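You operate a simulated robot arm through the tools that you are given. There is no shell and no other tool.

Carry out the task below with a simulated robot arm. There is one attempt and no reset: what you move stays moved.

## Task
Start lot two: lot knob to TWO, lamp on, green and blue cards into their trays.
Fine: each card in the tray of its colour; the orange card stays on the mat.

Only the result counts: the job must be done as asked and must still hold three seconds after the hand-in. Knocking over, shifting, dropping, spilling or breaking anything else fails it.

## Robot
A 6-joint arm with a two-finger gripper, fixed in place. Base frame: the origin is on the floor under the middle of its stand, x ahead of it, y to its left, z up; the work surface is at about z = 0.8. Readings come in m, degrees, newtons and seconds.
It reaches about 1.206 m from its shoulder. Its first joint turns from -166.0 to 166.0 degrees. Payload 2.45 kg.
Tool frame: the origin (TCP) lies between the finger pads and is the grasp point; the fingertips stand 0.02 m ahead of it; z points along the fingers, y is the line along which they close. The gripper opens to 0.14 m; its body begins 0.168 m behind the TCP.
Orientation is told as [roll, pitch, yaw] about the base's x, y, z axes, in that order, counted from this pose: with the fingers straight down and closing along the base's y, the tool's x points along the base's -x, its y along +y and its z along -z.

## Interface
- The arm moves only by the tool drive_tool. Its argument "plan" is text: rows parted by semicolons, each of 7 numbers parted by spaces: the shift along the tool's x, y, z in m, then the turn, a rotation vector about the tool's x, y, z in degrees, then the gripper command, from -1 (shut) to 1 (fully open), values between in proportion. In form: tx ty tz wx wy wz jaw; .... A call has 1 to 20 rows; each row is the pose to reach, as a shift and turn from the pose commanded when the call began, along the tool's axes at that moment. Rows are played at 5 a second. More than 0.05 m and 8.6 degrees between two rows, or a gripper value outside its range, and nothing of the call is played. Where a pose cannot be reached the arm comes as near as it can. A force on the tool above 90 N (or 10 N above the force at the start of the call, whichever is more), or a blocked arm, ends the call early, and 0.2 s more pass. Each finger travels about 0.045 m/s and halts on what it meets, pressing with about 21 N; the grip force reading is that of the motor and also rises with nothing between the fingers. The clock runs only during rows and for 0.2 s after the last one: add rows that repeat a pose to give the fingers time. The reply holds the time, the measured pose of the TCP, the force on the tool along the base axes, the opening and the grip force, in the units named above and with some noise, with the torque about the TCP (base axes, N m) and any sound that the robot's microphone picked up.
- Cameras (640 x 400 px; columns grow to the right, rows downward): "scene" is fixed at [0.2209, -0.4995, 1.281]; the picture's right is [0.83, -0.56, 0.00], its down [-0.30, -0.45, -0.84] and it looks along [0.47, 0.70, -0.54] (base axes); focal length 347 px, centre (320, 200). "wrist" rides on the gripper at [0.078, 0.011, -0.209] in the tool frame; the picture's right is [-0.14, 0.99, 0.00], its down [-0.92, -0.13, -0.37] and it looks along [-0.37, -0.05, 0.93] (tool axes); focal length 280 px, centre (320, 200). There is no depth. A picture from a camera that has moved, and an enlarged one, comes with that camera's place and axes in the base frame and with its lens.
- capture(camera): a new picture of that camera. The clock stands still meanwhile.
- enlarge(camera, box): a new picture of the part [left, top, right, bottom] of that camera's present view, enlarged. The clock stands still meanwhile.
- finish_job(): hands the job in; it is judged then, once.

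Nothing tells you positions but the pictures and the camera data. Unless the task says otherwise, let go and move clear before handing in.

The tools are called after "Request:" as a command line: name --argument value ..., lists and objects as JSON in quotes. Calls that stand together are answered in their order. drive_tool: Moves the arm, as the interface text tells. Its arguments: {"type":"object","properties":{"plan":{"type":"string"}},"required":["plan"]} The other tools are called the same way: capture (camera) takes a picture; enlarge (camera, box) takes an enlarged picture of a part of a camera's view; finish_job () hands the job in.

At the start:

```text
time_s: 0.0
eef_pos: [0.5464, 0.3212, 1.0606]
orientation: [-0.1, 0.0, 0.0]
ft_force: [0.5, -1.0, 0.2]
moment: [0.02, -0.02, 0.02]
width: 0.14
grasp_force: 0.2
```

scene: 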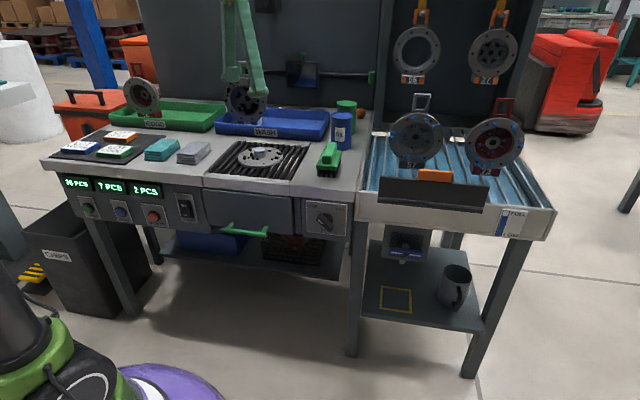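
wrist: 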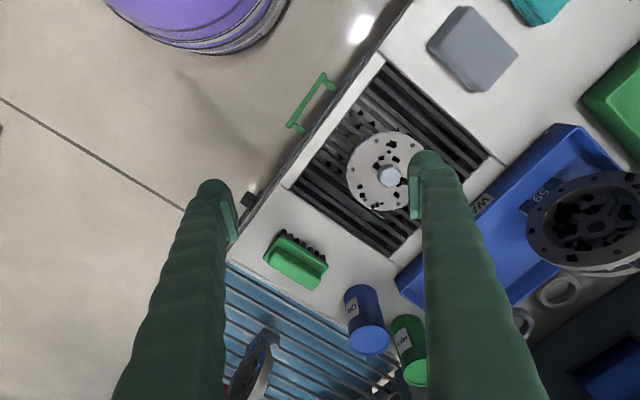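

I see a workbench with cards on a dark mat at the left, a green tray and a blue tray at the back, and a front panel with buttons, a rocker switch and a knob. I'll look closer at all of these before moving.

Request:
enlarge --camera "scene" --box '[40, 110, 220, 230]'

Request:
enlarge --camera "scene" --box '[280, 180, 380, 250]'

Request:
enlarge --camera "scene" --box '[50, 165, 210, 240]'

Request:
enlarge --camera "scene" --box '[120, 60, 380, 190]'

Request:
enlarge --camera "scene" --box '[360, 100, 560, 330]'

```text
3.33 times, centred on (130, 170) of scene
camera zoom: at [0.2209, -0.4995, 1.281], right [0.83, -0.56, 0.0], down [-0.3, -0.45, -0.84], along [0.47, 0.7, -0.54], focal length 1156 px, centre (953, 300)
```

zoom: 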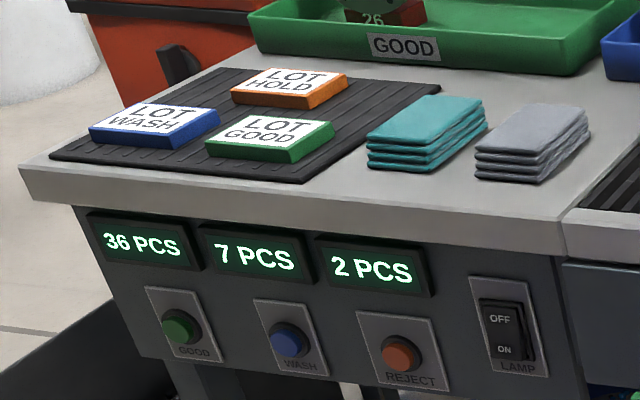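

```text
5.71 times, centred on (330, 215) of scene
camera zoom: at [0.2209, -0.4995, 1.281], right [0.83, -0.56, 0.0], down [-0.3, -0.45, -0.84], along [0.47, 0.7, -0.54], focal length 1982 px, centre (263, 114)
```

zoom: 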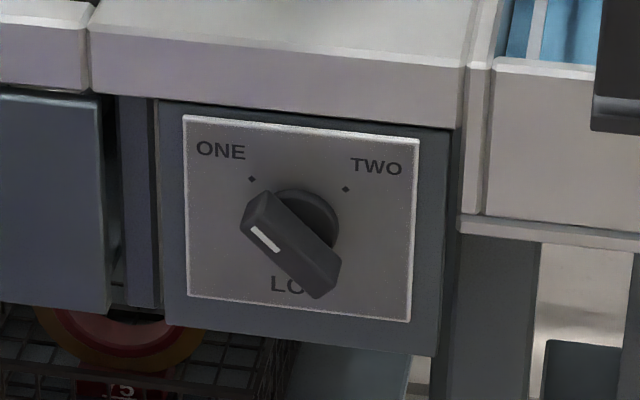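

```text
4.00 times, centred on (130, 202) of scene
camera zoom: at [0.2209, -0.4995, 1.281], right [0.83, -0.56, 0.0], down [-0.3, -0.45, -0.84], along [0.47, 0.7, -0.54], focal length 1387 px, centre (1080, 190)
```

zoom: 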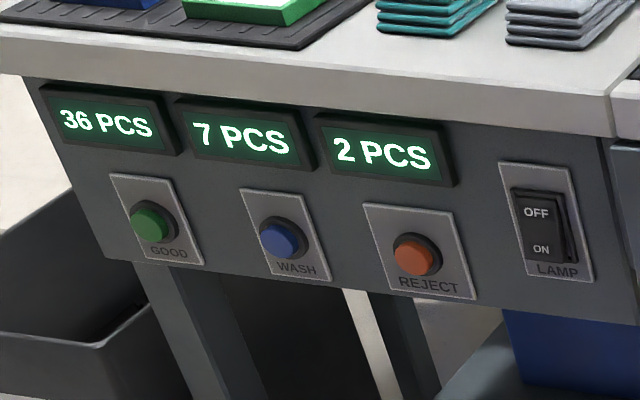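

```text
2.46 times, centred on (250, 125) of scene
camera zoom: at [0.2209, -0.4995, 1.281], right [0.83, -0.56, 0.0], down [-0.3, -0.45, -0.84], along [0.47, 0.7, -0.54], focal length 854 px, centre (492, 385)
```

zoom: 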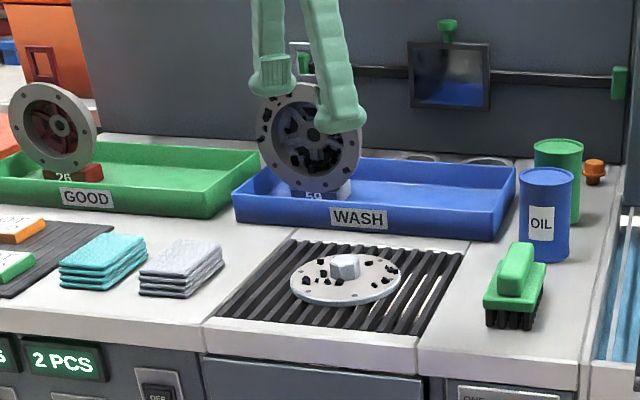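

```text
1.74 times, centred on (460, 215) of scene
camera zoom: at [0.2209, -0.4995, 1.281], right [0.83, -0.56, 0.0], down [-0.3, -0.45, -0.84], along [0.47, 0.7, -0.54], focal length 603 px, centre (76, 174)
```

zoom: 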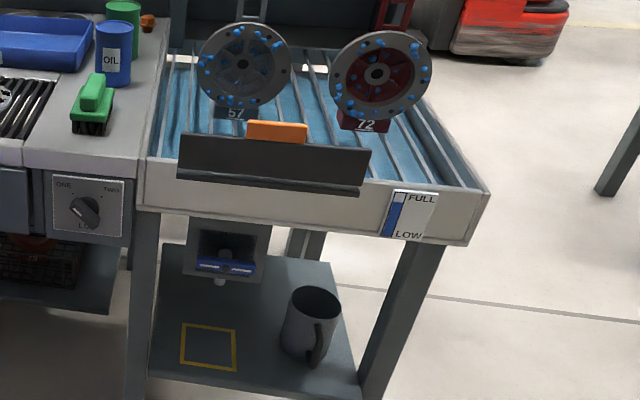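

The bench front runs diagonally, at roughly 45° to the base axes. The cards lie near (0.2, 0.8), the lot knob is near (0.7, 0.16, 0.68), and the lamp rocker is on the front panel to the left. First I'll carry the wrist camera over the mat, turned to line up with the bench, so I can measure the cards.

Request:
drive_tool --plan "0.0296 0.0329 -0.004 0 0 -4.4 1; 0.0593 0.0658 -0.008 0 0 -8.8 1; 0.0889 0.0986 -0.012 0 0 -13.2 1; 0.1186 0.1315 -0.016 0 0 -17.6 1; 0.1482 0.1644 -0.02 0 0 -22 1; 0.1778 0.1973 -0.024 0 0 -26.4 1; 0.2075 0.2302 -0.028 0 0 -30.8 1; 0.2371 0.263 -0.032 0 0 -35.2 1; 0.2668 0.2959 -0.036 0 0 -39.6 1; 0.2964 0.3288 -0.04 0 0 -44 1; 0.2964 0.3288 -0.04 0 0 -44 1"

```text
time_s: 2.4
eef_pos: [0.2489, 0.6486, 1.0998]
orientation: [-0.1, -0.1, 44.0]
ft_force: [0.0, 0.8, 0.1]
moment: [0.0, 0.03, 0.03]
width: 0.1401
grasp_force: 0.1
```

The arm is now over the mat area with the tool turned 44°. Next I'll take pictures from both cameras.

Request:
capture --camera "wrist"

Request:
capture --camera "scene"

```text
taken
camera wrist: at [0.1865, 0.6017, 1.3083], right [-0.59, 0.81, 0.0], down [0.75, 0.55, 0.37], along [0.3, 0.22, -0.93], focal length 280 px, centre (320, 200)
```

wrist: 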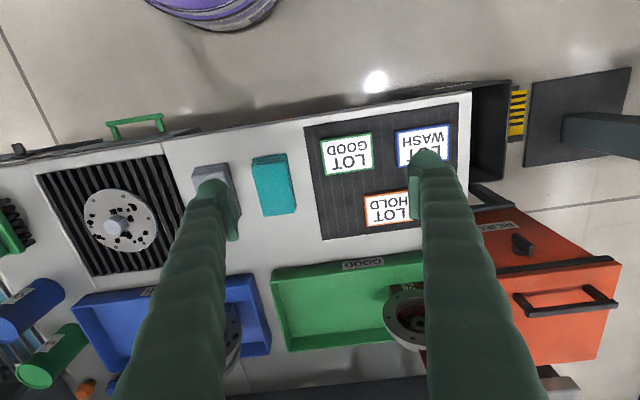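

```text
taken
```

scene: 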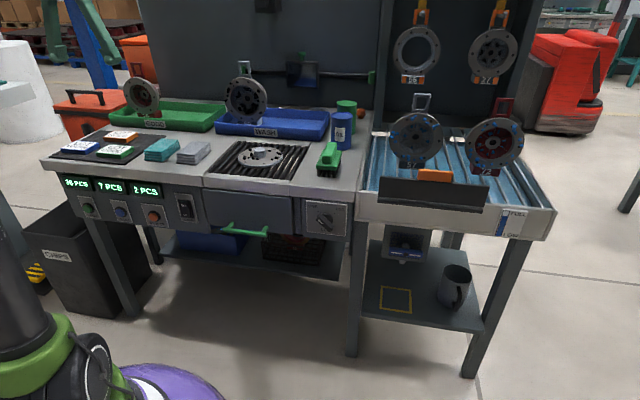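

The wrist view shows the green card in front at right, the blue card beside it, and the orange one behind. The trays sit further back, each holding a flange on a stand. I'll zoom in on the cards and trays to get exact positions.

Request:
enlarge --camera "wrist" --box '[290, 80, 490, 205]'

Request:
enlarge --camera "wrist" --box '[230, 220, 450, 370]'

Request:
enlarge --camera "scene" --box '[120, 70, 360, 190]'

Request:
enlarge --camera "scene" --box '[160, 180, 210, 235]'

Request:
enlarge --camera "scene" --box '[40, 115, 170, 190]'

```text
3.20 times, centred on (390, 142) of wrist
camera zoom: at [0.1865, 0.6017, 1.3083], right [-0.59, 0.81, 0.0], down [0.75, 0.55, 0.37], along [0.3, 0.22, -0.93], focal length 897 px, centre (96, 384)
```

zoom: 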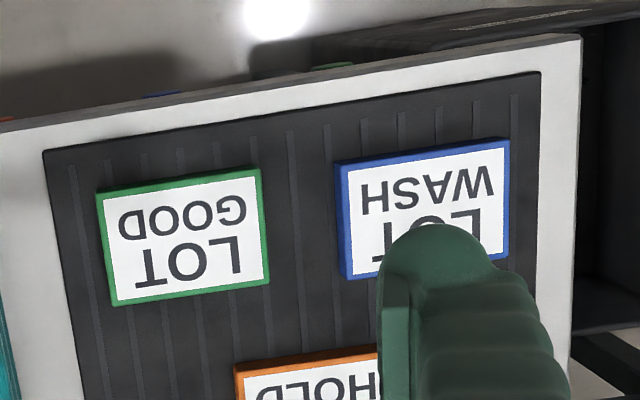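

```text
2.67 times, centred on (340, 295) of wrist
camera zoom: at [0.1865, 0.6017, 1.3083], right [-0.59, 0.81, 0.0], down [0.75, 0.55, 0.37], along [0.3, 0.22, -0.93], focal length 748 px, centre (267, -53)
```

zoom: 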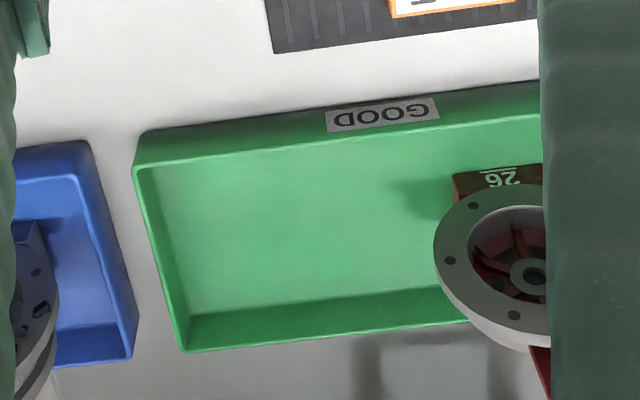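

```text
2.67 times, centred on (240, 130) of scene
camera zoom: at [0.2209, -0.4995, 1.281], right [0.83, -0.56, 0.0], down [-0.3, -0.45, -0.84], along [0.47, 0.7, -0.54], focal length 925 px, centre (533, 387)
```

zoom: 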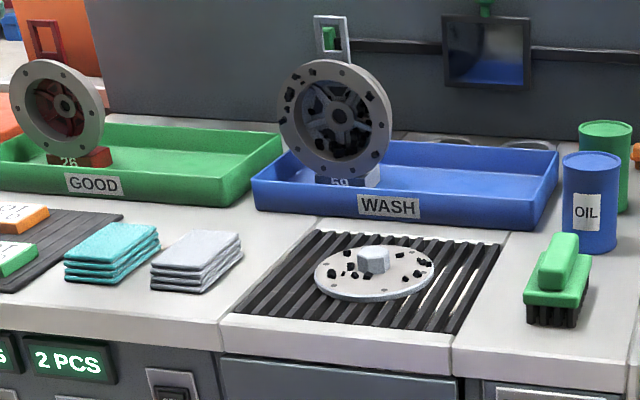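

```text
7.27 times, centred on (185, 208) of scene
camera zoom: at [0.2209, -0.4995, 1.281], right [0.83, -0.56, 0.0], down [-0.3, -0.45, -0.84], along [0.47, 0.7, -0.54], focal length 2522 px, centre (1302, 146)
```

zoom: 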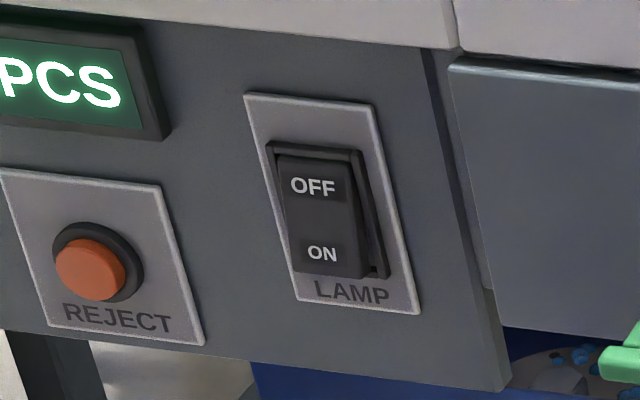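

```text
4.92 times, centred on (105, 152) of scene
camera zoom: at [0.2209, -0.4995, 1.281], right [0.83, -0.56, 0.0], down [-0.3, -0.45, -0.84], along [0.47, 0.7, -0.54], focal length 1707 px, centre (1378, 434)
```

zoom: 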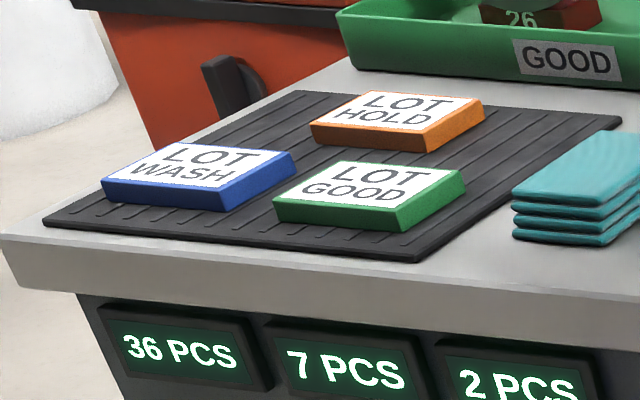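

The cards measure about 0.088 × 0.060 m and are aligned with the bench, which is at 45°. The green card's centre is about (0.248, 0.706) and the blue's about (0.158, 0.804). I'll hover over the green card with a part-closed gripper and check the alignment.

Request:
drive_tool --plan "-0.0094 0.0105 0.0375 0 0 -0.25 0.5; -0.0188 0.021 0.075 0 0 -0.5 0.5; -0.0283 0.0316 0.1125 0 0 -0.75 0.5; -0.0377 0.0421 0.15 0 0 -1 0.5; -0.0377 0.0421 0.15 0 0 -1 0.5"

Request:
capture --camera "wrist"

Request:
capture --camera "scene"

```text
time_s: 3.6
eef_pos: [0.2492, 0.7075, 0.951]
orientation: [0.0, -0.2, 45.0]
ft_force: [-0.2, -0.5, 0.5]
moment: [0.0, 0.0, -0.02]
width: 0.1047
grasp_force: 0.1
```

```text
taken
camera wrist: at [0.1862, 0.6579, 1.159], right [-0.6, 0.8, 0.0], down [0.74, 0.56, 0.37], along [0.29, 0.22, -0.93], focal length 280 px, centre (320, 200)
```

wrist: 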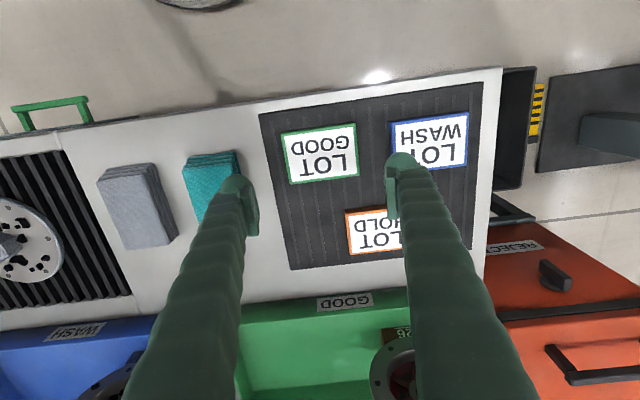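

```text
taken
```

scene: 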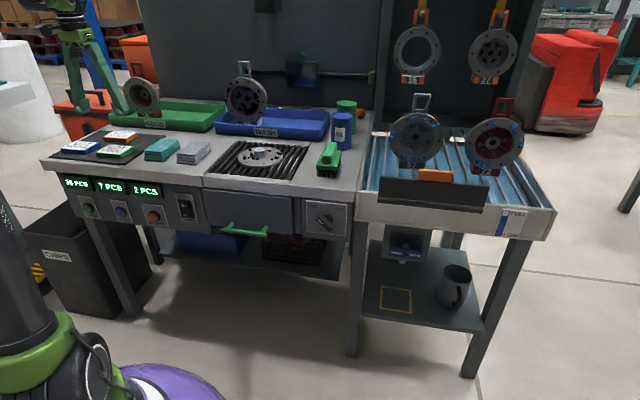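

The hover lines up well: the green card sits about 3 mm forward of the tool axis and is centred between the fingers. I'll look closer at the fingertips and the gap to the blue card before going down.

Request:
enlarge --camera "wrist" --box '[220, 100, 480, 262]'

Request:
enlarge --camera "scene" --box '[40, 0, 200, 190]'

```text
2.46 times, centred on (350, 181) of wrist
camera zoom: at [0.1862, 0.6579, 1.159], right [-0.6, 0.8, 0.0], down [0.74, 0.56, 0.37], along [0.29, 0.22, -0.93], focal length 690 px, centre (246, 247)
```

zoom: 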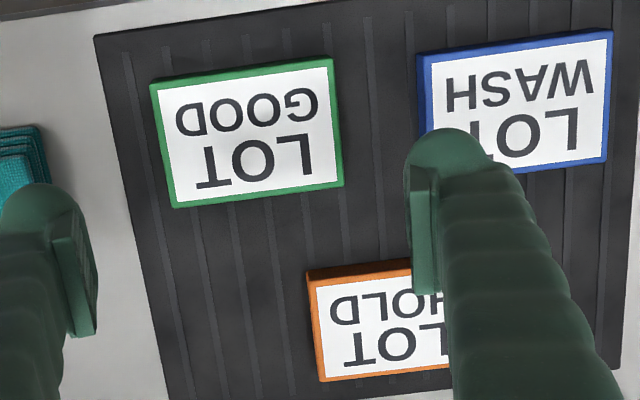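

```text
2.11 times, centred on (120, 95) of scene
camera zoom: at [0.2209, -0.4995, 1.281], right [0.83, -0.56, 0.0], down [-0.3, -0.45, -0.84], along [0.47, 0.7, -0.54], focal length 730 px, centre (741, 421)
```

zoom: 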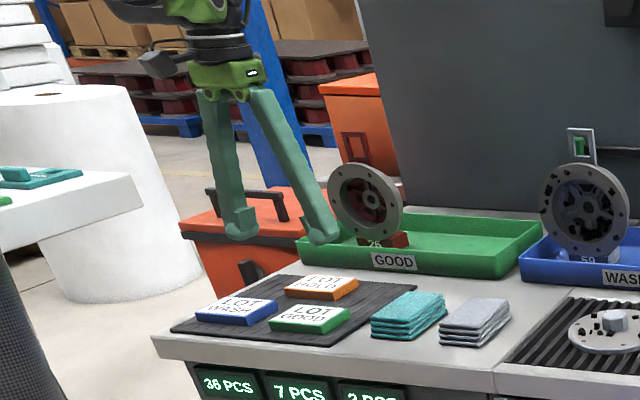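

There's enough room: the fingers are about 3 cm thick and the gap between the cards is about 4.4 cm. I'll narrow the jaws to 0.10 m and go down around the green card.

Request:
drive_tool --plan "0.003 0.0005 0.035 0 0 0 0.43; 0.003 0.0005 0.07 0 0 0 0.43; 0.003 0.0005 0.095 0 0 0 0.43; 0.003 0.0005 0.11 0 0 0 0.43; 0.003 0.0005 0.118 0 0 0 0.43; 0.003 0.0005 0.118 0 0 0 0.43"

Request:
capture --camera "wrist"

Request:
enlarge --camera "scene" --box '[40, 90, 200, 190]'

```text
time_s: 5.0
eef_pos: [0.2478, 0.7047, 0.8329]
orientation: [0.0, -0.1, 45.1]
ft_force: [0.5, -0.6, 0.4]
moment: [0.04, 0.0, 0.02]
width: 0.1003
grasp_force: 0.1
```

```text
taken
camera wrist: at [0.1855, 0.6565, 1.0406], right [-0.6, 0.8, 0.0], down [0.74, 0.56, 0.37], along [0.29, 0.22, -0.93], focal length 280 px, centre (320, 200)
```

wrist: 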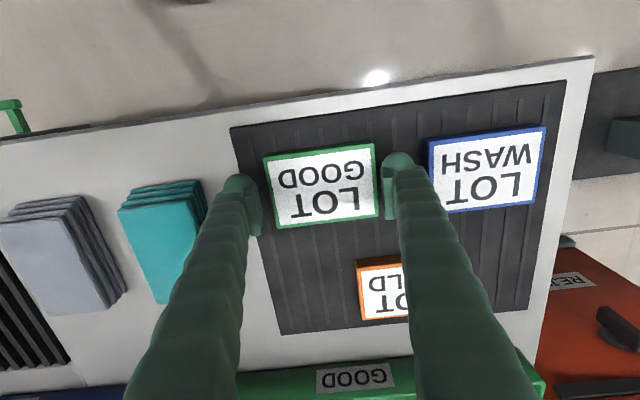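

```text
4.00 times, centred on (120, 140) of scene
camera zoom: at [0.2209, -0.4995, 1.281], right [0.83, -0.56, 0.0], down [-0.3, -0.45, -0.84], along [0.47, 0.7, -0.54], focal length 1387 px, centre (1120, 440)
```

zoom: 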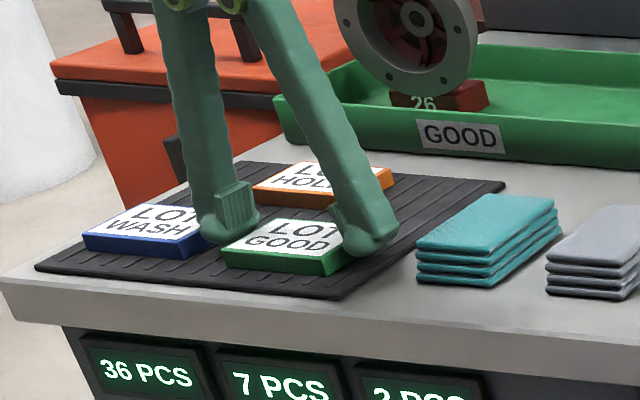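

The fingers straddle the green card without touching anything. I'll shift 4 mm toward the front to centre on it, then close.

Request:
drive_tool --plan "0.004 0 0.001 0 0 0 0.43; 0.004 0 0.001 0 0 0 0.1; 0.004 0 0.001 0 0 0 -0.2; 0.004 0 0.001 0 0 0 -0.2; 0.004 0 0.001 0 0 0 -0.2; 0.004 0 0.001 0 0 0 -0.2"

```text
time_s: 6.2
eef_pos: [0.2439, 0.7022, 0.8369]
orientation: [0.2, -0.3, 45.1]
ft_force: [-4.4, 10.0, 94.5]
moment: [0.35, 0.32, 0.06]
width: 0.0755
grasp_force: 21.3
stopped in row 5: the force on the tool passed its limit at 94 N (the readings are from after the stop); the commanded pose is now the measured one
```

The force limit tripped: the tool is being pushed upward with about 94 N and the jaw reads 0.0755 m. I need to see what happened before I do anything else.

Request:
capture --camera "wrist"

Request:
enlarge --camera "scene" --box '[40, 90, 200, 190]'

Request:
enlarge --camera "wrist" --box '[220, 100, 420, 250]'

```text
taken
camera wrist: at [0.1811, 0.6526, 1.0459], right [-0.6, 0.8, 0.0], down [0.74, 0.56, 0.37], along [0.29, 0.23, -0.93], focal length 280 px, centre (320, 200)
```

wrist: 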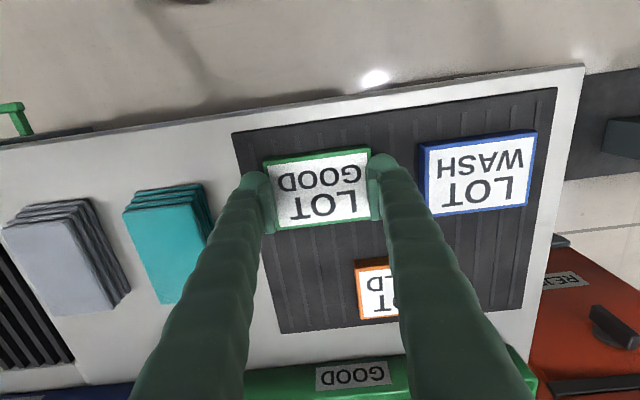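

```text
4.00 times, centred on (120, 140) of scene
camera zoom: at [0.2209, -0.4995, 1.281], right [0.83, -0.56, 0.0], down [-0.3, -0.45, -0.84], along [0.47, 0.7, -0.54], focal length 1387 px, centre (1120, 440)
```

zoom: 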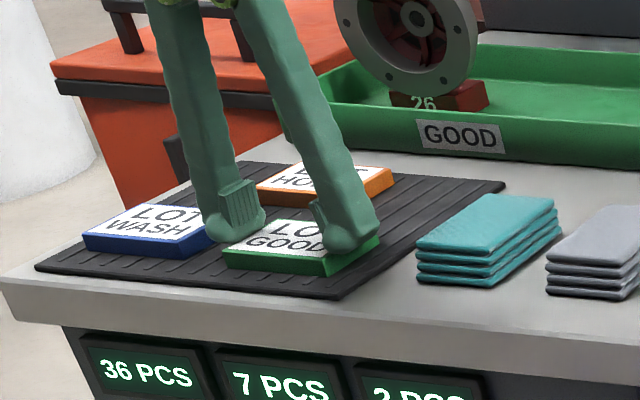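

```text
2.67 times, centred on (320, 175) of wrist
camera zoom: at [0.1811, 0.6526, 1.0459], right [-0.6, 0.8, 0.0], down [0.74, 0.56, 0.37], along [0.29, 0.23, -0.93], focal length 748 px, centre (320, 267)
```

zoom: 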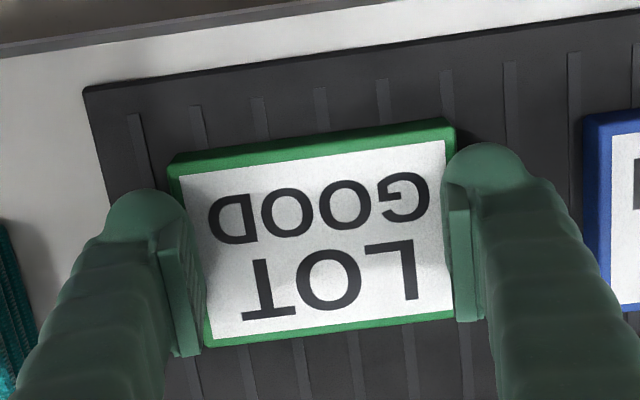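

The fingertips seem to have pushed down as the jaws closed. I'll zoom in more to see whether they're on the mat or on the card edge.

Request:
enlarge --camera "scene" --box '[80, 125, 150, 170]'

Request:
enlarge --camera "wrist" --box '[240, 140, 310, 240]'

Request:
enlarge --camera "wrist" --box '[340, 130, 420, 240]'

```text
8.89 times, centred on (115, 148) of scene
camera zoom: at [0.2209, -0.4995, 1.281], right [0.83, -0.56, 0.0], down [-0.3, -0.45, -0.84], along [0.47, 0.7, -0.54], focal length 3083 px, centre (2142, 667)
```

zoom: 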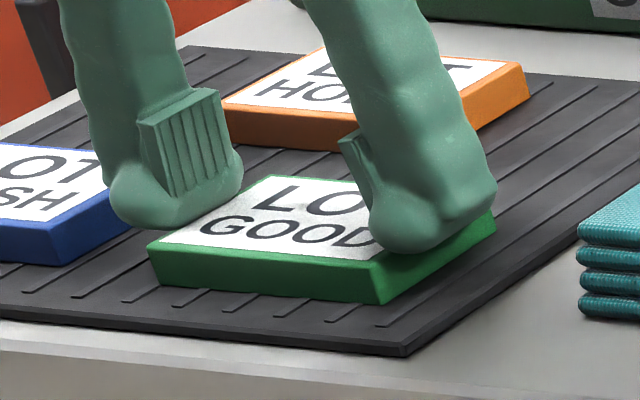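

```text
4.00 times, centred on (275, 190) of wrist
camera zoom: at [0.1811, 0.6526, 1.0459], right [-0.6, 0.8, 0.0], down [0.74, 0.56, 0.37], along [0.29, 0.23, -0.93], focal length 1122 px, centre (500, 240)
```

zoom: 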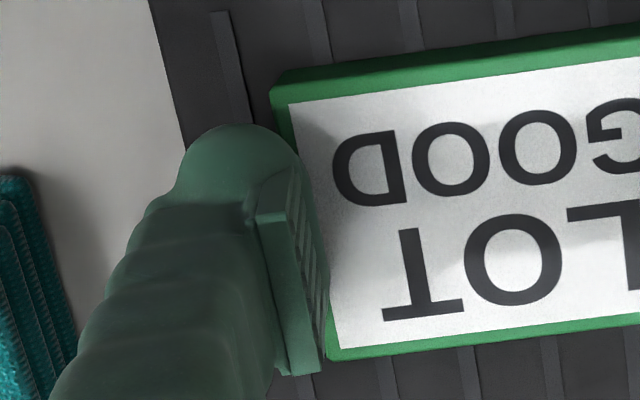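

```text
3.64 times, centred on (380, 185) of wrist
camera zoom: at [0.1811, 0.6526, 1.0459], right [-0.6, 0.8, 0.0], down [0.74, 0.56, 0.37], along [0.29, 0.23, -0.93], focal length 1020 px, centre (102, 254)
```

zoom: 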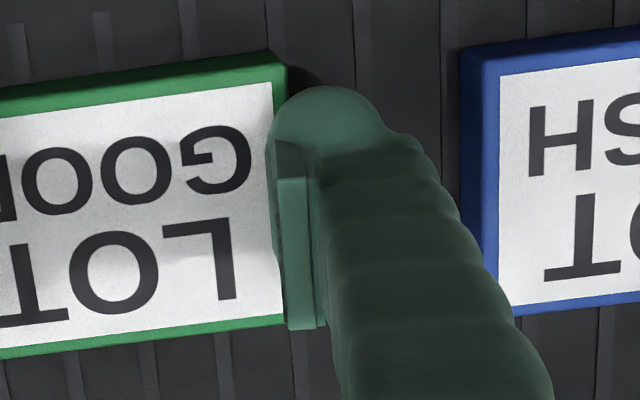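

The pads, whose lower ends sit above the rounded toes, seem to have ridden onto the card's top edge instead of gripping its sides. I'll open, lift clear and check that the card hasn't moved.

Request:
drive_tool --plan "0 0 -0.002 0 0 0 0.1; 0 0 -0.003 0 0 0 0.43; 0 0 -0.005 0 0 0 0.5; 0 0 -0.02 0 0 0 0.5; 0 0 -0.06 0 0 0 0.5; 0 0 -0.06 0 0 0 0.5"

Request:
capture --camera "wrist"

Request:
enlarge --camera "scene" --box '[60, 90, 160, 170]'

```text
time_s: 7.6
eef_pos: [0.2432, 0.7037, 0.8938]
orientation: [0.1, -0.1, 45.0]
ft_force: [-0.5, -0.2, -0.3]
moment: [-0.01, -0.03, 0.01]
width: 0.1051
grasp_force: 0.1
```

```text
taken
camera wrist: at [0.1823, 0.6544, 1.1019], right [-0.6, 0.8, 0.0], down [0.74, 0.56, 0.37], along [0.29, 0.22, -0.93], focal length 280 px, centre (320, 200)
```

wrist: 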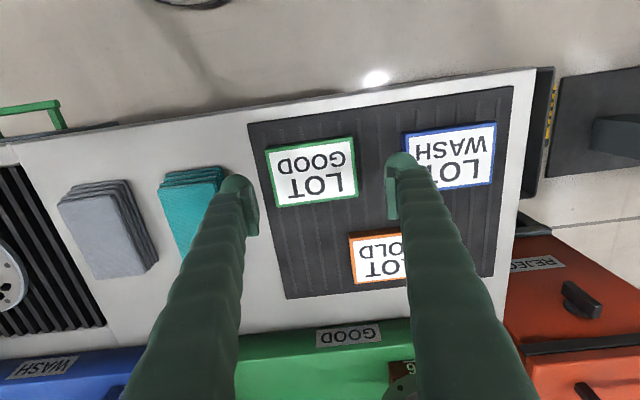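

```text
5.00 times, centred on (110, 130) of scene
camera zoom: at [0.2209, -0.4995, 1.281], right [0.83, -0.56, 0.0], down [-0.3, -0.45, -0.84], along [0.47, 0.7, -0.54], focal length 1734 px, centre (1370, 550)
```

zoom: 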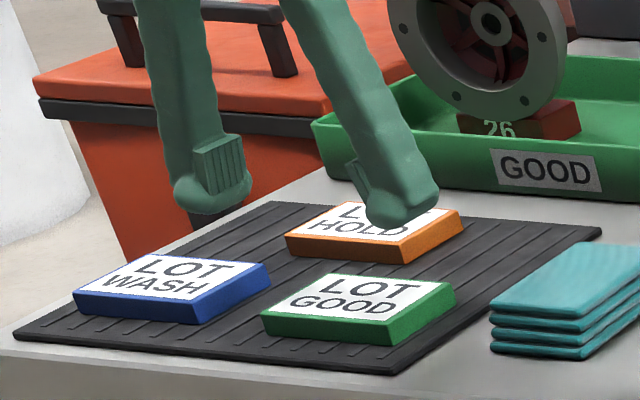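

The green card slid about 8 mm to the right along the bench but is still flat on the mat, now at about (0.2515, 0.698). The fingertips were only a few millimetres below its top, so they slipped. I'll set the jaws to card width up here and study the toe and pad shape before retrying.

Request:
drive_tool --plan "0 0 0 0 0 0 0.26; 0 0 0 0 0 0 0.26; 0 0 0 0 0 0 0.26"

Request:
enlarge --camera "scene" --box '[75, 90, 145, 140]'

Request:
enlarge --camera "wrist" --box '[220, 130, 420, 250]'

```text
time_s: 8.4
eef_pos: [0.245, 0.7024, 0.8929]
orientation: [0.1, -0.2, 44.9]
ft_force: [0.6, -0.5, 0.2]
moment: [-0.03, 0.0, 0.01]
width: 0.0881
grasp_force: 0.0
```

```text
8.00 times, centred on (110, 115) of scene
camera zoom: at [0.2209, -0.4995, 1.281], right [0.83, -0.56, 0.0], down [-0.3, -0.45, -0.84], along [0.47, 0.7, -0.54], focal length 2774 px, centre (2000, 880)
```

zoom: 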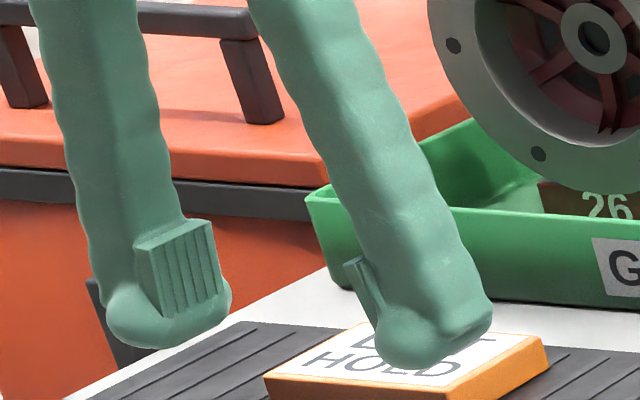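

```text
3.20 times, centred on (320, 190) of wrist
camera zoom: at [0.1822, 0.6544, 1.1018], right [-0.6, 0.8, 0.0], down [0.74, 0.56, 0.37], along [0.29, 0.22, -0.93], focal length 897 px, centre (320, 232)
```

zoom: 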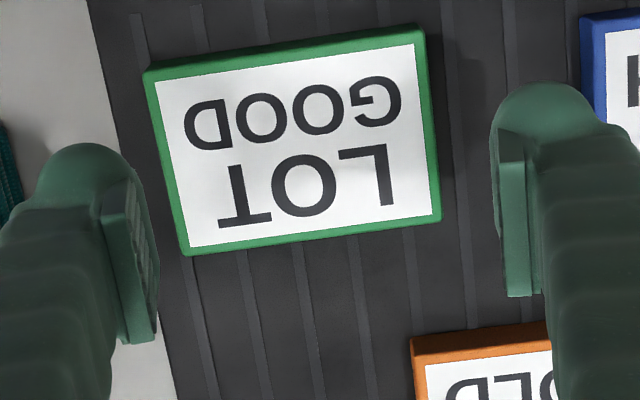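

The pads end about 1.2 cm above the rounded toe, so the toes must go almost to the mat for the bulge to meet the card's sides. I'll recentre on the card, shifting about 7 mm right and 2 mm back, and descend lower with the jaws open.

Request:
drive_tool --plan "-0.002 -0.007 0.01 0 0 0 0.5; -0.002 -0.007 0.03 0 0 0 0.5; -0.002 -0.007 0.05 0 0 0 0.5; -0.002 -0.007 0.06 0 0 0 0.5; -0.002 -0.007 0.0665 0 0 0 0.5; -0.002 -0.007 0.0665 0 0 0 0.5"

Request:
enlarge --camera "wrist" --box '[220, 110, 420, 250]'

Request:
enlarge --camera "scene" --box '[80, 120, 150, 170]'

```text
time_s: 9.8
eef_pos: [0.2515, 0.6993, 0.8257]
orientation: [0.1, -0.1, 45.0]
ft_force: [0.4, -0.6, -1.6]
moment: [0.05, 0.0, 0.0]
width: 0.1052
grasp_force: 0.1
```

```text
2.86 times, centred on (320, 180) of wrist
camera zoom: at [0.1885, 0.651, 1.0348], right [-0.6, 0.8, 0.0], down [0.74, 0.56, 0.37], along [0.29, 0.22, -0.93], focal length 801 px, centre (320, 257)
```

zoom: 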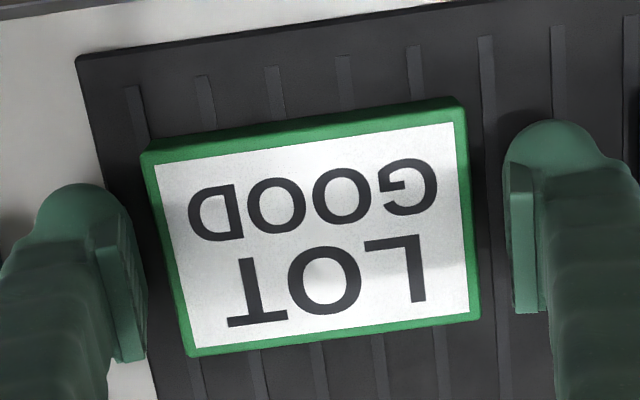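

```text
8.00 times, centred on (115, 145) of scene
camera zoom: at [0.2209, -0.4995, 1.281], right [0.83, -0.56, 0.0], down [-0.3, -0.45, -0.84], along [0.47, 0.7, -0.54], focal length 2774 px, centre (1960, 640)
```

zoom: 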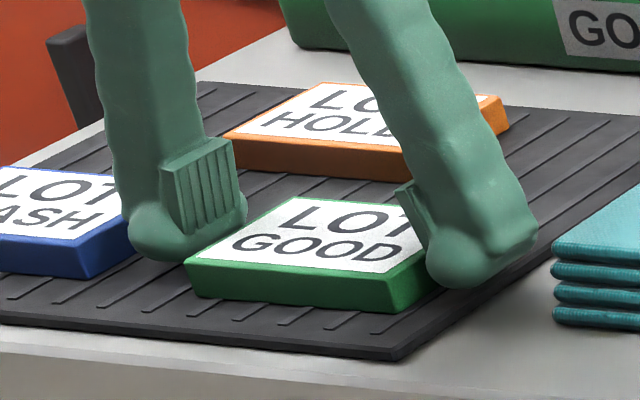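

The toes are now close to the mat, no contact force shows, and the card is centred to within a millimetre. I'll close gently and watch the force.

Request:
drive_tool --plan "0 0 0 0 0 0 0.35; 0 0 0 0 0 0 0.25; 0 0 0 0 0 0 0.15; 0 0 0 0 0 0 0.1; 0 0 0 0 0 0 0.1"

Request:
enlarge --camera "wrist" --box '[220, 110, 420, 250]'

Request:
enlarge --camera "scene" --box '[80, 120, 150, 170]'

```text
time_s: 11.0
eef_pos: [0.25, 0.7, 0.8256]
orientation: [0.0, -0.1, 45.0]
ft_force: [0.3, 0.4, 2.4]
moment: [-0.01, -0.04, 0.03]
width: 0.0883
grasp_force: 21.4
```

```text
2.86 times, centred on (320, 180) of wrist
camera zoom: at [0.1885, 0.651, 1.0349], right [-0.6, 0.8, 0.0], down [0.74, 0.56, 0.37], along [0.29, 0.22, -0.93], focal length 801 px, centre (320, 257)
```

zoom: 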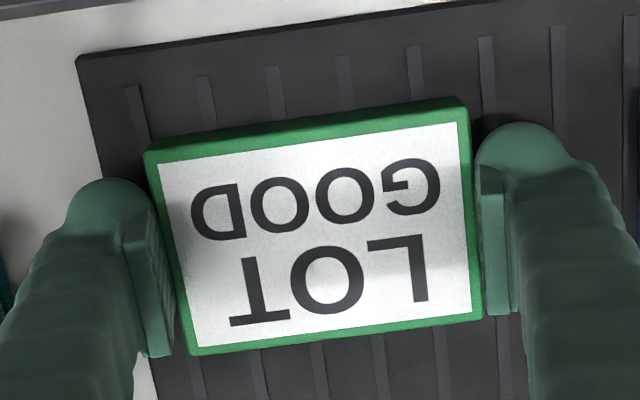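

```text
8.00 times, centred on (115, 145) of scene
camera zoom: at [0.2209, -0.4995, 1.281], right [0.83, -0.56, 0.0], down [-0.3, -0.45, -0.84], along [0.47, 0.7, -0.54], focal length 2774 px, centre (1960, 640)
```

zoom: 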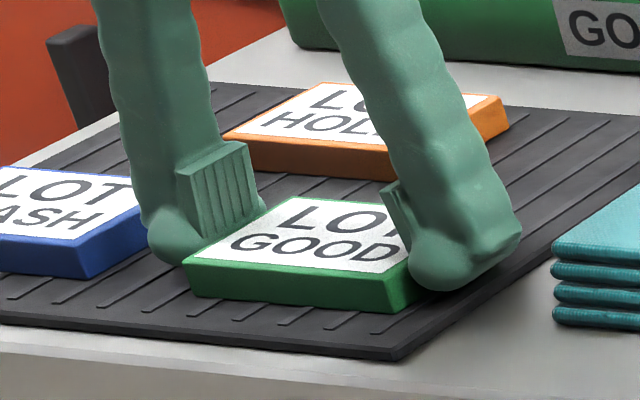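

The grip is solid: 0.0883 m wide at 21 N with almost no vertical force. I'll lift slowly and check that the card hangs level.

Request:
drive_tool --plan "0 0 -0.005 0 0 0 0.1; 0 0 -0.015 0 0 0 0.1; 0 0 -0.03 0 0 0 0.1; 0 0 -0.06 0 0 0 0.1; 0 0 -0.1 0 0 0 0.1; 0 0 -0.1 0 0 0 0.1"

Request:
capture --camera "wrist"

Request:
enlarge --camera "scene" --box '[60, 70, 180, 170]'

```text
time_s: 12.4
eef_pos: [0.2521, 0.6987, 0.9269]
orientation: [0.1, -0.2, 45.0]
ft_force: [-0.2, 0.4, 0.2]
moment: [-0.03, 0.02, 0.02]
width: 0.077
grasp_force: 0.0
```

```text
taken
camera wrist: at [0.1888, 0.6504, 1.1355], right [-0.6, 0.8, 0.0], down [0.74, 0.56, 0.37], along [0.29, 0.22, -0.93], focal length 280 px, centre (320, 200)
```

wrist: 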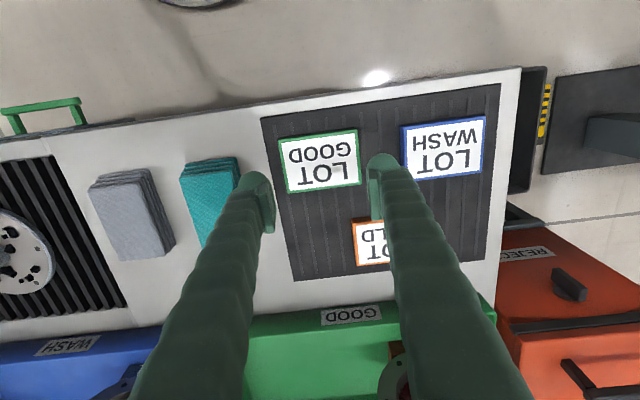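

```text
4.00 times, centred on (120, 120) of scene
camera zoom: at [0.2209, -0.4995, 1.281], right [0.83, -0.56, 0.0], down [-0.3, -0.45, -0.84], along [0.47, 0.7, -0.54], focal length 1387 px, centre (1120, 520)
```

zoom: 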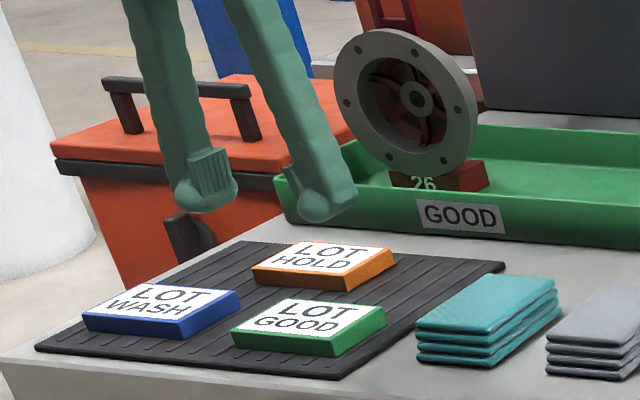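

The card slipped out as I lifted and is still in its place on the mat, unmoved. The contact was too shallow, so I'll find the mat's height by lowering the open fingers in small steps.

Request:
drive_tool --plan "0 0 0.03 0 0 0 0.5; 0 0 0.07 0 0 0 0.5; 0 0 0.09 0 0 0 0.5; 0 0 0.1 0 0 0 0.5; 0 0 0.102 0 0 0 0.5; 0 0 0.102 0 0 0 0.5"

```text
time_s: 13.8
eef_pos: [0.2519, 0.6982, 0.8252]
orientation: [0.1, -0.1, 45.0]
ft_force: [0.7, 0.2, 0.3]
moment: [0.04, 0.0, 0.0]
width: 0.1049
grasp_force: 0.1
```

Request:
drive_tool --plan "0 0 0.0015 0 0 0 0.5; 0 0 0.003 0 0 0 0.5; 0 0 0.003 0 0 0 0.5"

```text
time_s: 14.6
eef_pos: [0.2513, 0.6994, 0.8204]
orientation: [0.1, -0.1, 45.0]
ft_force: [-0.2, 0.4, 6.7]
moment: [-0.29, -0.25, 0.02]
width: 0.1052
grasp_force: 0.1
```

The mat contact shows at a TCP height of about 0.8205, so I can grip 4 to 5 mm lower than before. I'll back off about 1.5 mm and close again.

Request:
drive_tool --plan "0 0 -0.0015 0 0 0 0.4; 0 0 -0.0015 0 0 0 0.3; 0 0 -0.0015 0 0 0 0.2; 0 0 -0.0015 0 0 0 0; 0 0 -0.0015 0 0 0 -0.3; 0 0 -0.0015 0 0 0 -0.3"

Request:
enlarge --camera "scene" --box '[80, 120, 150, 170]'

```text
time_s: 16.0
eef_pos: [0.2515, 0.6999, 0.823]
orientation: [0.1, -0.2, 45.0]
ft_force: [5.8, -3.4, 13.5]
moment: [-0.36, -0.38, -0.03]
width: 0.0886
grasp_force: 20.9
```

```text
8.00 times, centred on (115, 145) of scene
camera zoom: at [0.2209, -0.4995, 1.281], right [0.83, -0.56, 0.0], down [-0.3, -0.45, -0.84], along [0.47, 0.7, -0.54], focal length 2774 px, centre (1960, 640)
```

zoom: 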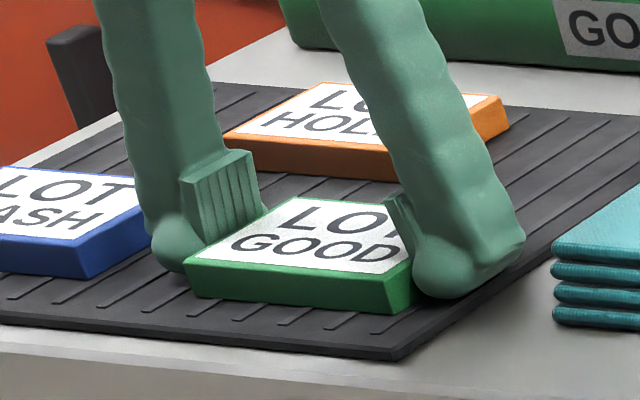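

The grip is now deeper on the card. I'll lift just 1.5 cm slowly and check whether it holds.

Request:
drive_tool --plan "0 0 -0.002 0 0 0 -0.3; 0 0 -0.004 0 0 0 -0.3; 0 0 -0.006 0 0 0 -0.3; 0 0 -0.008 0 0 0 -0.3; 0 0 -0.011 0 0 0 -0.3; 0 0 -0.015 0 0 0 -0.3; 0 0 -0.015 0 0 0 -0.3"

Request:
enlarge --camera "scene" --box '[80, 110, 150, 160]'

```text
time_s: 17.6
eef_pos: [0.2512, 0.6983, 0.8379]
orientation: [0.1, -0.1, 45.1]
ft_force: [-0.1, -0.5, 0.0]
moment: [0.04, 0.01, -0.02]
width: 0.0882
grasp_force: 21.3
```

```text
8.00 times, centred on (115, 135) of scene
camera zoom: at [0.2209, -0.4995, 1.281], right [0.83, -0.56, 0.0], down [-0.3, -0.45, -0.84], along [0.47, 0.7, -0.54], focal length 2774 px, centre (1960, 720)
```

zoom: 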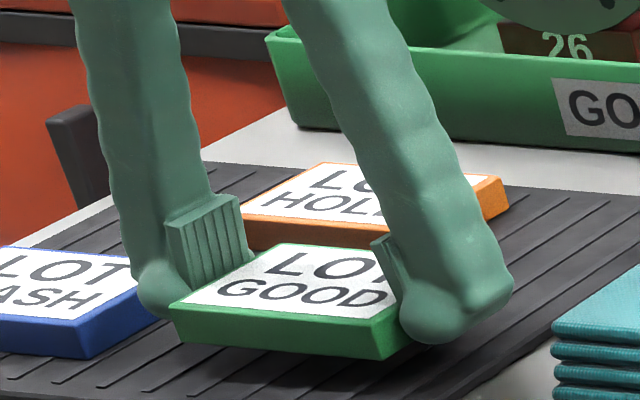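

The card is held and lifted level. Next I'll raise it, shift right past the flange, and carry it back over the free right-hand part of the green tray.

Request:
drive_tool --plan "0 0 -0.012 0 0 0 -0.3; 0 0 -0.035 0 0 0 -0.3; 0 -0.02 -0.06 0 0 0 -0.3; 0 -0.048 -0.085 0 0 0 -0.3; -0.015 -0.075 -0.105 0 0 0 -0.3; -0.045 -0.0916 -0.11 0 0 0 -0.3; -0.08 -0.0916 -0.11 0 0 0 -0.3; -0.115 -0.0916 -0.11 0 0 0 -0.3; -0.15 -0.0916 -0.11 0 0 0 -0.3; -0.185 -0.0916 -0.11 0 0 0 -0.3; -0.22 -0.0916 -0.11 0 0 0 -0.3; -0.255 -0.0916 -0.11 0 0 0 -0.3; -0.28 -0.0916 -0.11 0 0 0 -0.3; -0.293 -0.0916 -0.11 0 0 0 -0.3; -0.293 -0.0916 -0.11 0 0 0 -0.3"

Request:
capture --camera "wrist"

Request:
enlarge --camera "scene" --box '[110, 30, 270, 140]'

```text
time_s: 20.8
eef_pos: [0.5237, 0.8421, 0.9483]
orientation: [0.2, -0.1, 45.0]
ft_force: [-0.2, 0.2, 0.4]
moment: [0.03, -0.01, -0.01]
width: 0.0889
grasp_force: 20.6
```

```text
taken
camera wrist: at [0.4606, 0.7928, 1.1573], right [-0.6, 0.8, 0.0], down [0.74, 0.56, 0.37], along [0.29, 0.22, -0.93], focal length 280 px, centre (320, 200)
```

wrist: 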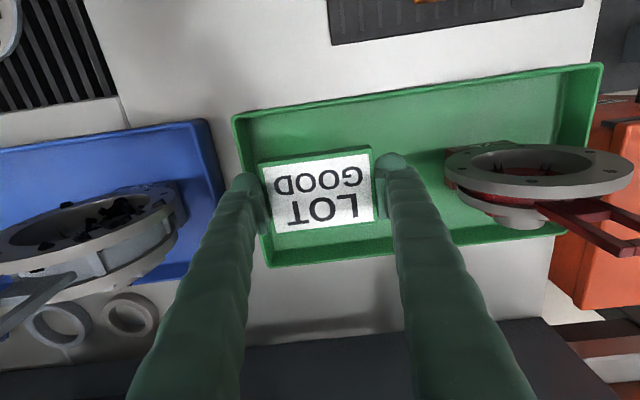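

```text
3.64 times, centred on (190, 85) of scene
camera zoom: at [0.2209, -0.4995, 1.281], right [0.83, -0.56, 0.0], down [-0.3, -0.45, -0.84], along [0.47, 0.7, -0.54], focal length 1261 px, centre (793, 618)
```

zoom: 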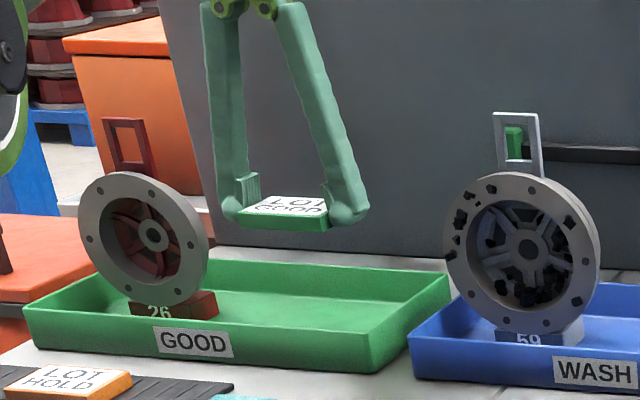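

The arm reaches the tray easily. I'll shift 18 mm left so the fingers clear the right wall and 15 mm back toward the middle, then lower the card into the tray.

Request:
drive_tool --plan "-0.008 0.009 0 0 0 0 -0.3; -0.015 0.018 0 0 0 0 -0.3; -0.015 0.018 0.03 0 0 0 -0.3; -0.015 0.018 0.06 0 0 0 -0.3; -0.015 0.018 0.085 0 0 0 -0.3; -0.015 0.018 0.105 0 0 0 -0.3; -0.015 0.018 0.115 0 0 0 -0.3; -0.015 0.018 0.115 0 0 0 -0.3"

Request:
capture --camera "wrist"

Request:
enlarge --camera "scene" --box '[110, 60, 240, 140]'

```text
time_s: 22.6
eef_pos: [0.5205, 0.8638, 0.8331]
orientation: [0.1, 0.0, 44.9]
ft_force: [-0.8, 0.0, -1.1]
moment: [-0.03, 0.0, 0.0]
width: 0.0884
grasp_force: 21.2
```

```text
taken
camera wrist: at [0.4585, 0.8165, 1.0416], right [-0.6, 0.8, 0.0], down [0.74, 0.56, 0.37], along [0.29, 0.22, -0.93], focal length 280 px, centre (320, 200)
```

wrist: 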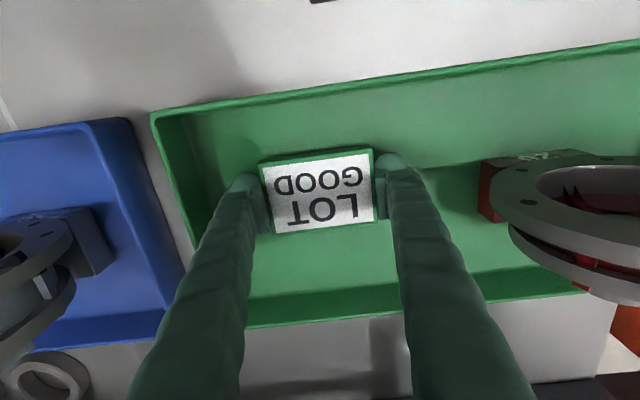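

```text
4.92 times, centred on (175, 100) of scene
camera zoom: at [0.2209, -0.4995, 1.281], right [0.83, -0.56, 0.0], down [-0.3, -0.45, -0.84], along [0.47, 0.7, -0.54], focal length 1707 px, centre (1034, 692)
```

zoom: 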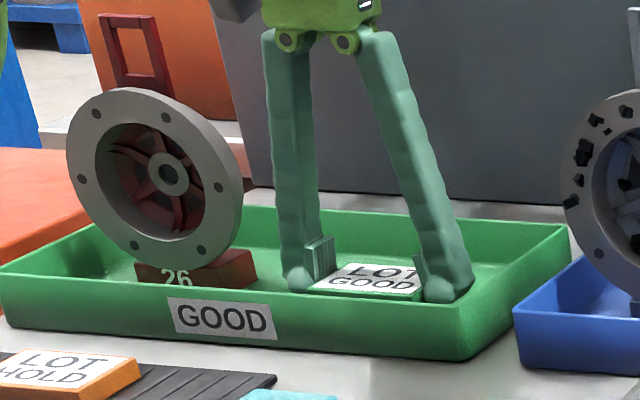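

The card is inside the tray with clear room on all sides. I'll lower it in small steps until it touches the tray floor.

Request:
drive_tool --plan "0 0 0.002 0 0 0 -0.3; 0 0 0.004 0 0 0 -0.3; 0 0 0.006 0 0 0 -0.3; 0 0 0.006 0 0 0 -0.3"

```text
time_s: 23.6
eef_pos: [0.5207, 0.8653, 0.8266]
orientation: [0.1, -0.1, 45.0]
ft_force: [-0.1, -0.7, -0.7]
moment: [0.01, 0.04, -0.01]
width: 0.0883
grasp_force: 20.8
```

Request:
drive_tool --plan "0 0 0.0015 0 0 0 -0.3; 0 0 0.003 0 0 0 -0.3; 0 0 0.003 0 0 0 -0.3"

```text
time_s: 24.4
eef_pos: [0.5201, 0.8658, 0.8251]
orientation: [0.1, -0.1, 45.0]
ft_force: [0.0, 0.5, -0.6]
moment: [0.03, -0.01, 0.01]
width: 0.0886
grasp_force: 20.8
```

Request:
drive_tool --plan "0 0 0.001 0 0 0 -0.3; 0 0 0.002 0 0 0 -0.3; 0 0 0.002 0 0 0 -0.3"

```text
time_s: 25.2
eef_pos: [0.5216, 0.8658, 0.8224]
orientation: [0.0, -0.1, 45.0]
ft_force: [3.1, 5.5, 12.8]
moment: [-0.25, -0.27, 0.18]
width: 0.0884
grasp_force: 21.3
```

The card is on the tray floor, with light contact. I'll open the jaws and rise straight up.

Request:
drive_tool --plan "0 0 -0.001 0 0 0 0.1; 0 0 -0.001 0 0 0 0.4; 0 0 -0.001 0 0 0 0.5; 0 0 -0.001 0 0 0 0.5; 0 0 -0.015 0 0 0 0.5; 0 0 -0.04 0 0 0 0.5; 0 0 -0.08 0 0 0 0.5; 0 0 -0.12 0 0 0 0.5; 0 0 -0.12 0 0 0 0.5"

Request:
capture --camera "wrist"

Request:
capture --camera "scene"

```text
time_s: 27.2
eef_pos: [0.5217, 0.8657, 0.9414]
orientation: [0.1, -0.1, 44.9]
ft_force: [-0.1, 0.0, 0.0]
moment: [0.0, -0.02, 0.01]
width: 0.105
grasp_force: 0.1
```

```text
taken
camera wrist: at [0.459, 0.817, 1.1506], right [-0.6, 0.8, 0.0], down [0.74, 0.56, 0.37], along [0.29, 0.22, -0.93], focal length 280 px, centre (320, 200)
```

wrist: 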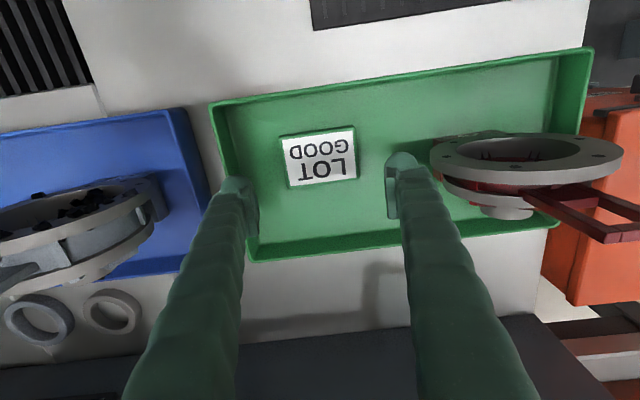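

```text
taken
```

scene: 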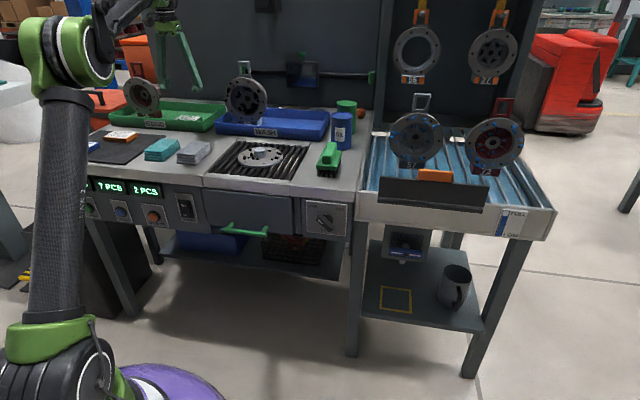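

The green card lies flat in the green tray. Next I'll go back out over the mat and hover above the blue card to measure it.

Request:
drive_tool --plan "0.045 0 -0.005 0 0 0 0.5; 0.09 0 -0.005 0 0 0 0.5; 0.135 0 -0.005 0 0 0 0.5; 0.17 0.03 -0.005 0 0 0 0.5; 0.2 0.065 -0.005 0 0 0 0.5; 0.23 0.1 -0.005 0 0 0 0.5; 0.255 0.14 -0.005 0 0 0 0.5; 0.28 0.18 -0.005 0 0 0 0.5; 0.3005 0.213 0 0 0 0 0.5; 0.3005 0.213 0 0 0 0 0.5"

Request:
capture --camera "wrist"

Request:
enlarge --camera "wrist" --box '[220, 100, 420, 240]'

```text
time_s: 29.4
eef_pos: [0.1594, 0.8019, 0.9419]
orientation: [0.0, -0.1, 44.9]
ft_force: [-0.3, 0.2, -0.3]
moment: [-0.01, 0.02, 0.0]
width: 0.105
grasp_force: 0.1
```

```text
taken
camera wrist: at [0.0963, 0.7527, 1.1506], right [-0.6, 0.8, 0.0], down [0.74, 0.56, 0.37], along [0.29, 0.22, -0.93], focal length 280 px, centre (320, 200)
```

wrist: 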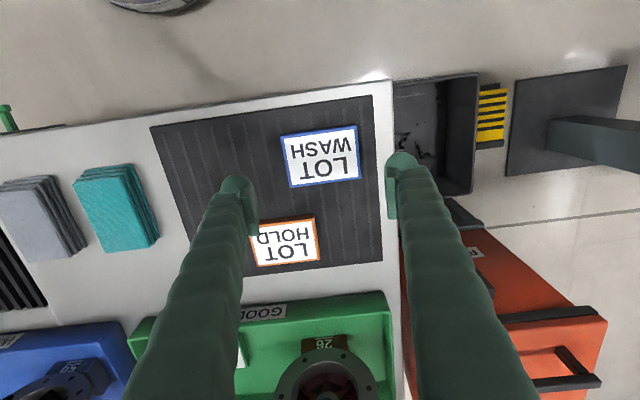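

```text
2.86 times, centred on (320, 170) of wrist
camera zoom: at [0.0963, 0.7527, 1.1506], right [-0.6, 0.8, 0.0], down [0.74, 0.56, 0.37], along [0.29, 0.22, -0.93], focal length 801 px, centre (320, 286)
```

zoom: 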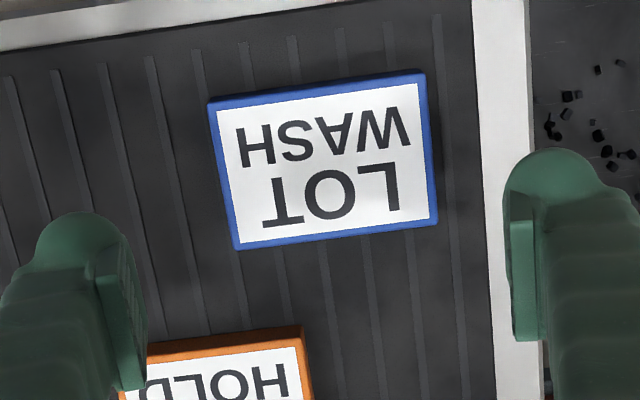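

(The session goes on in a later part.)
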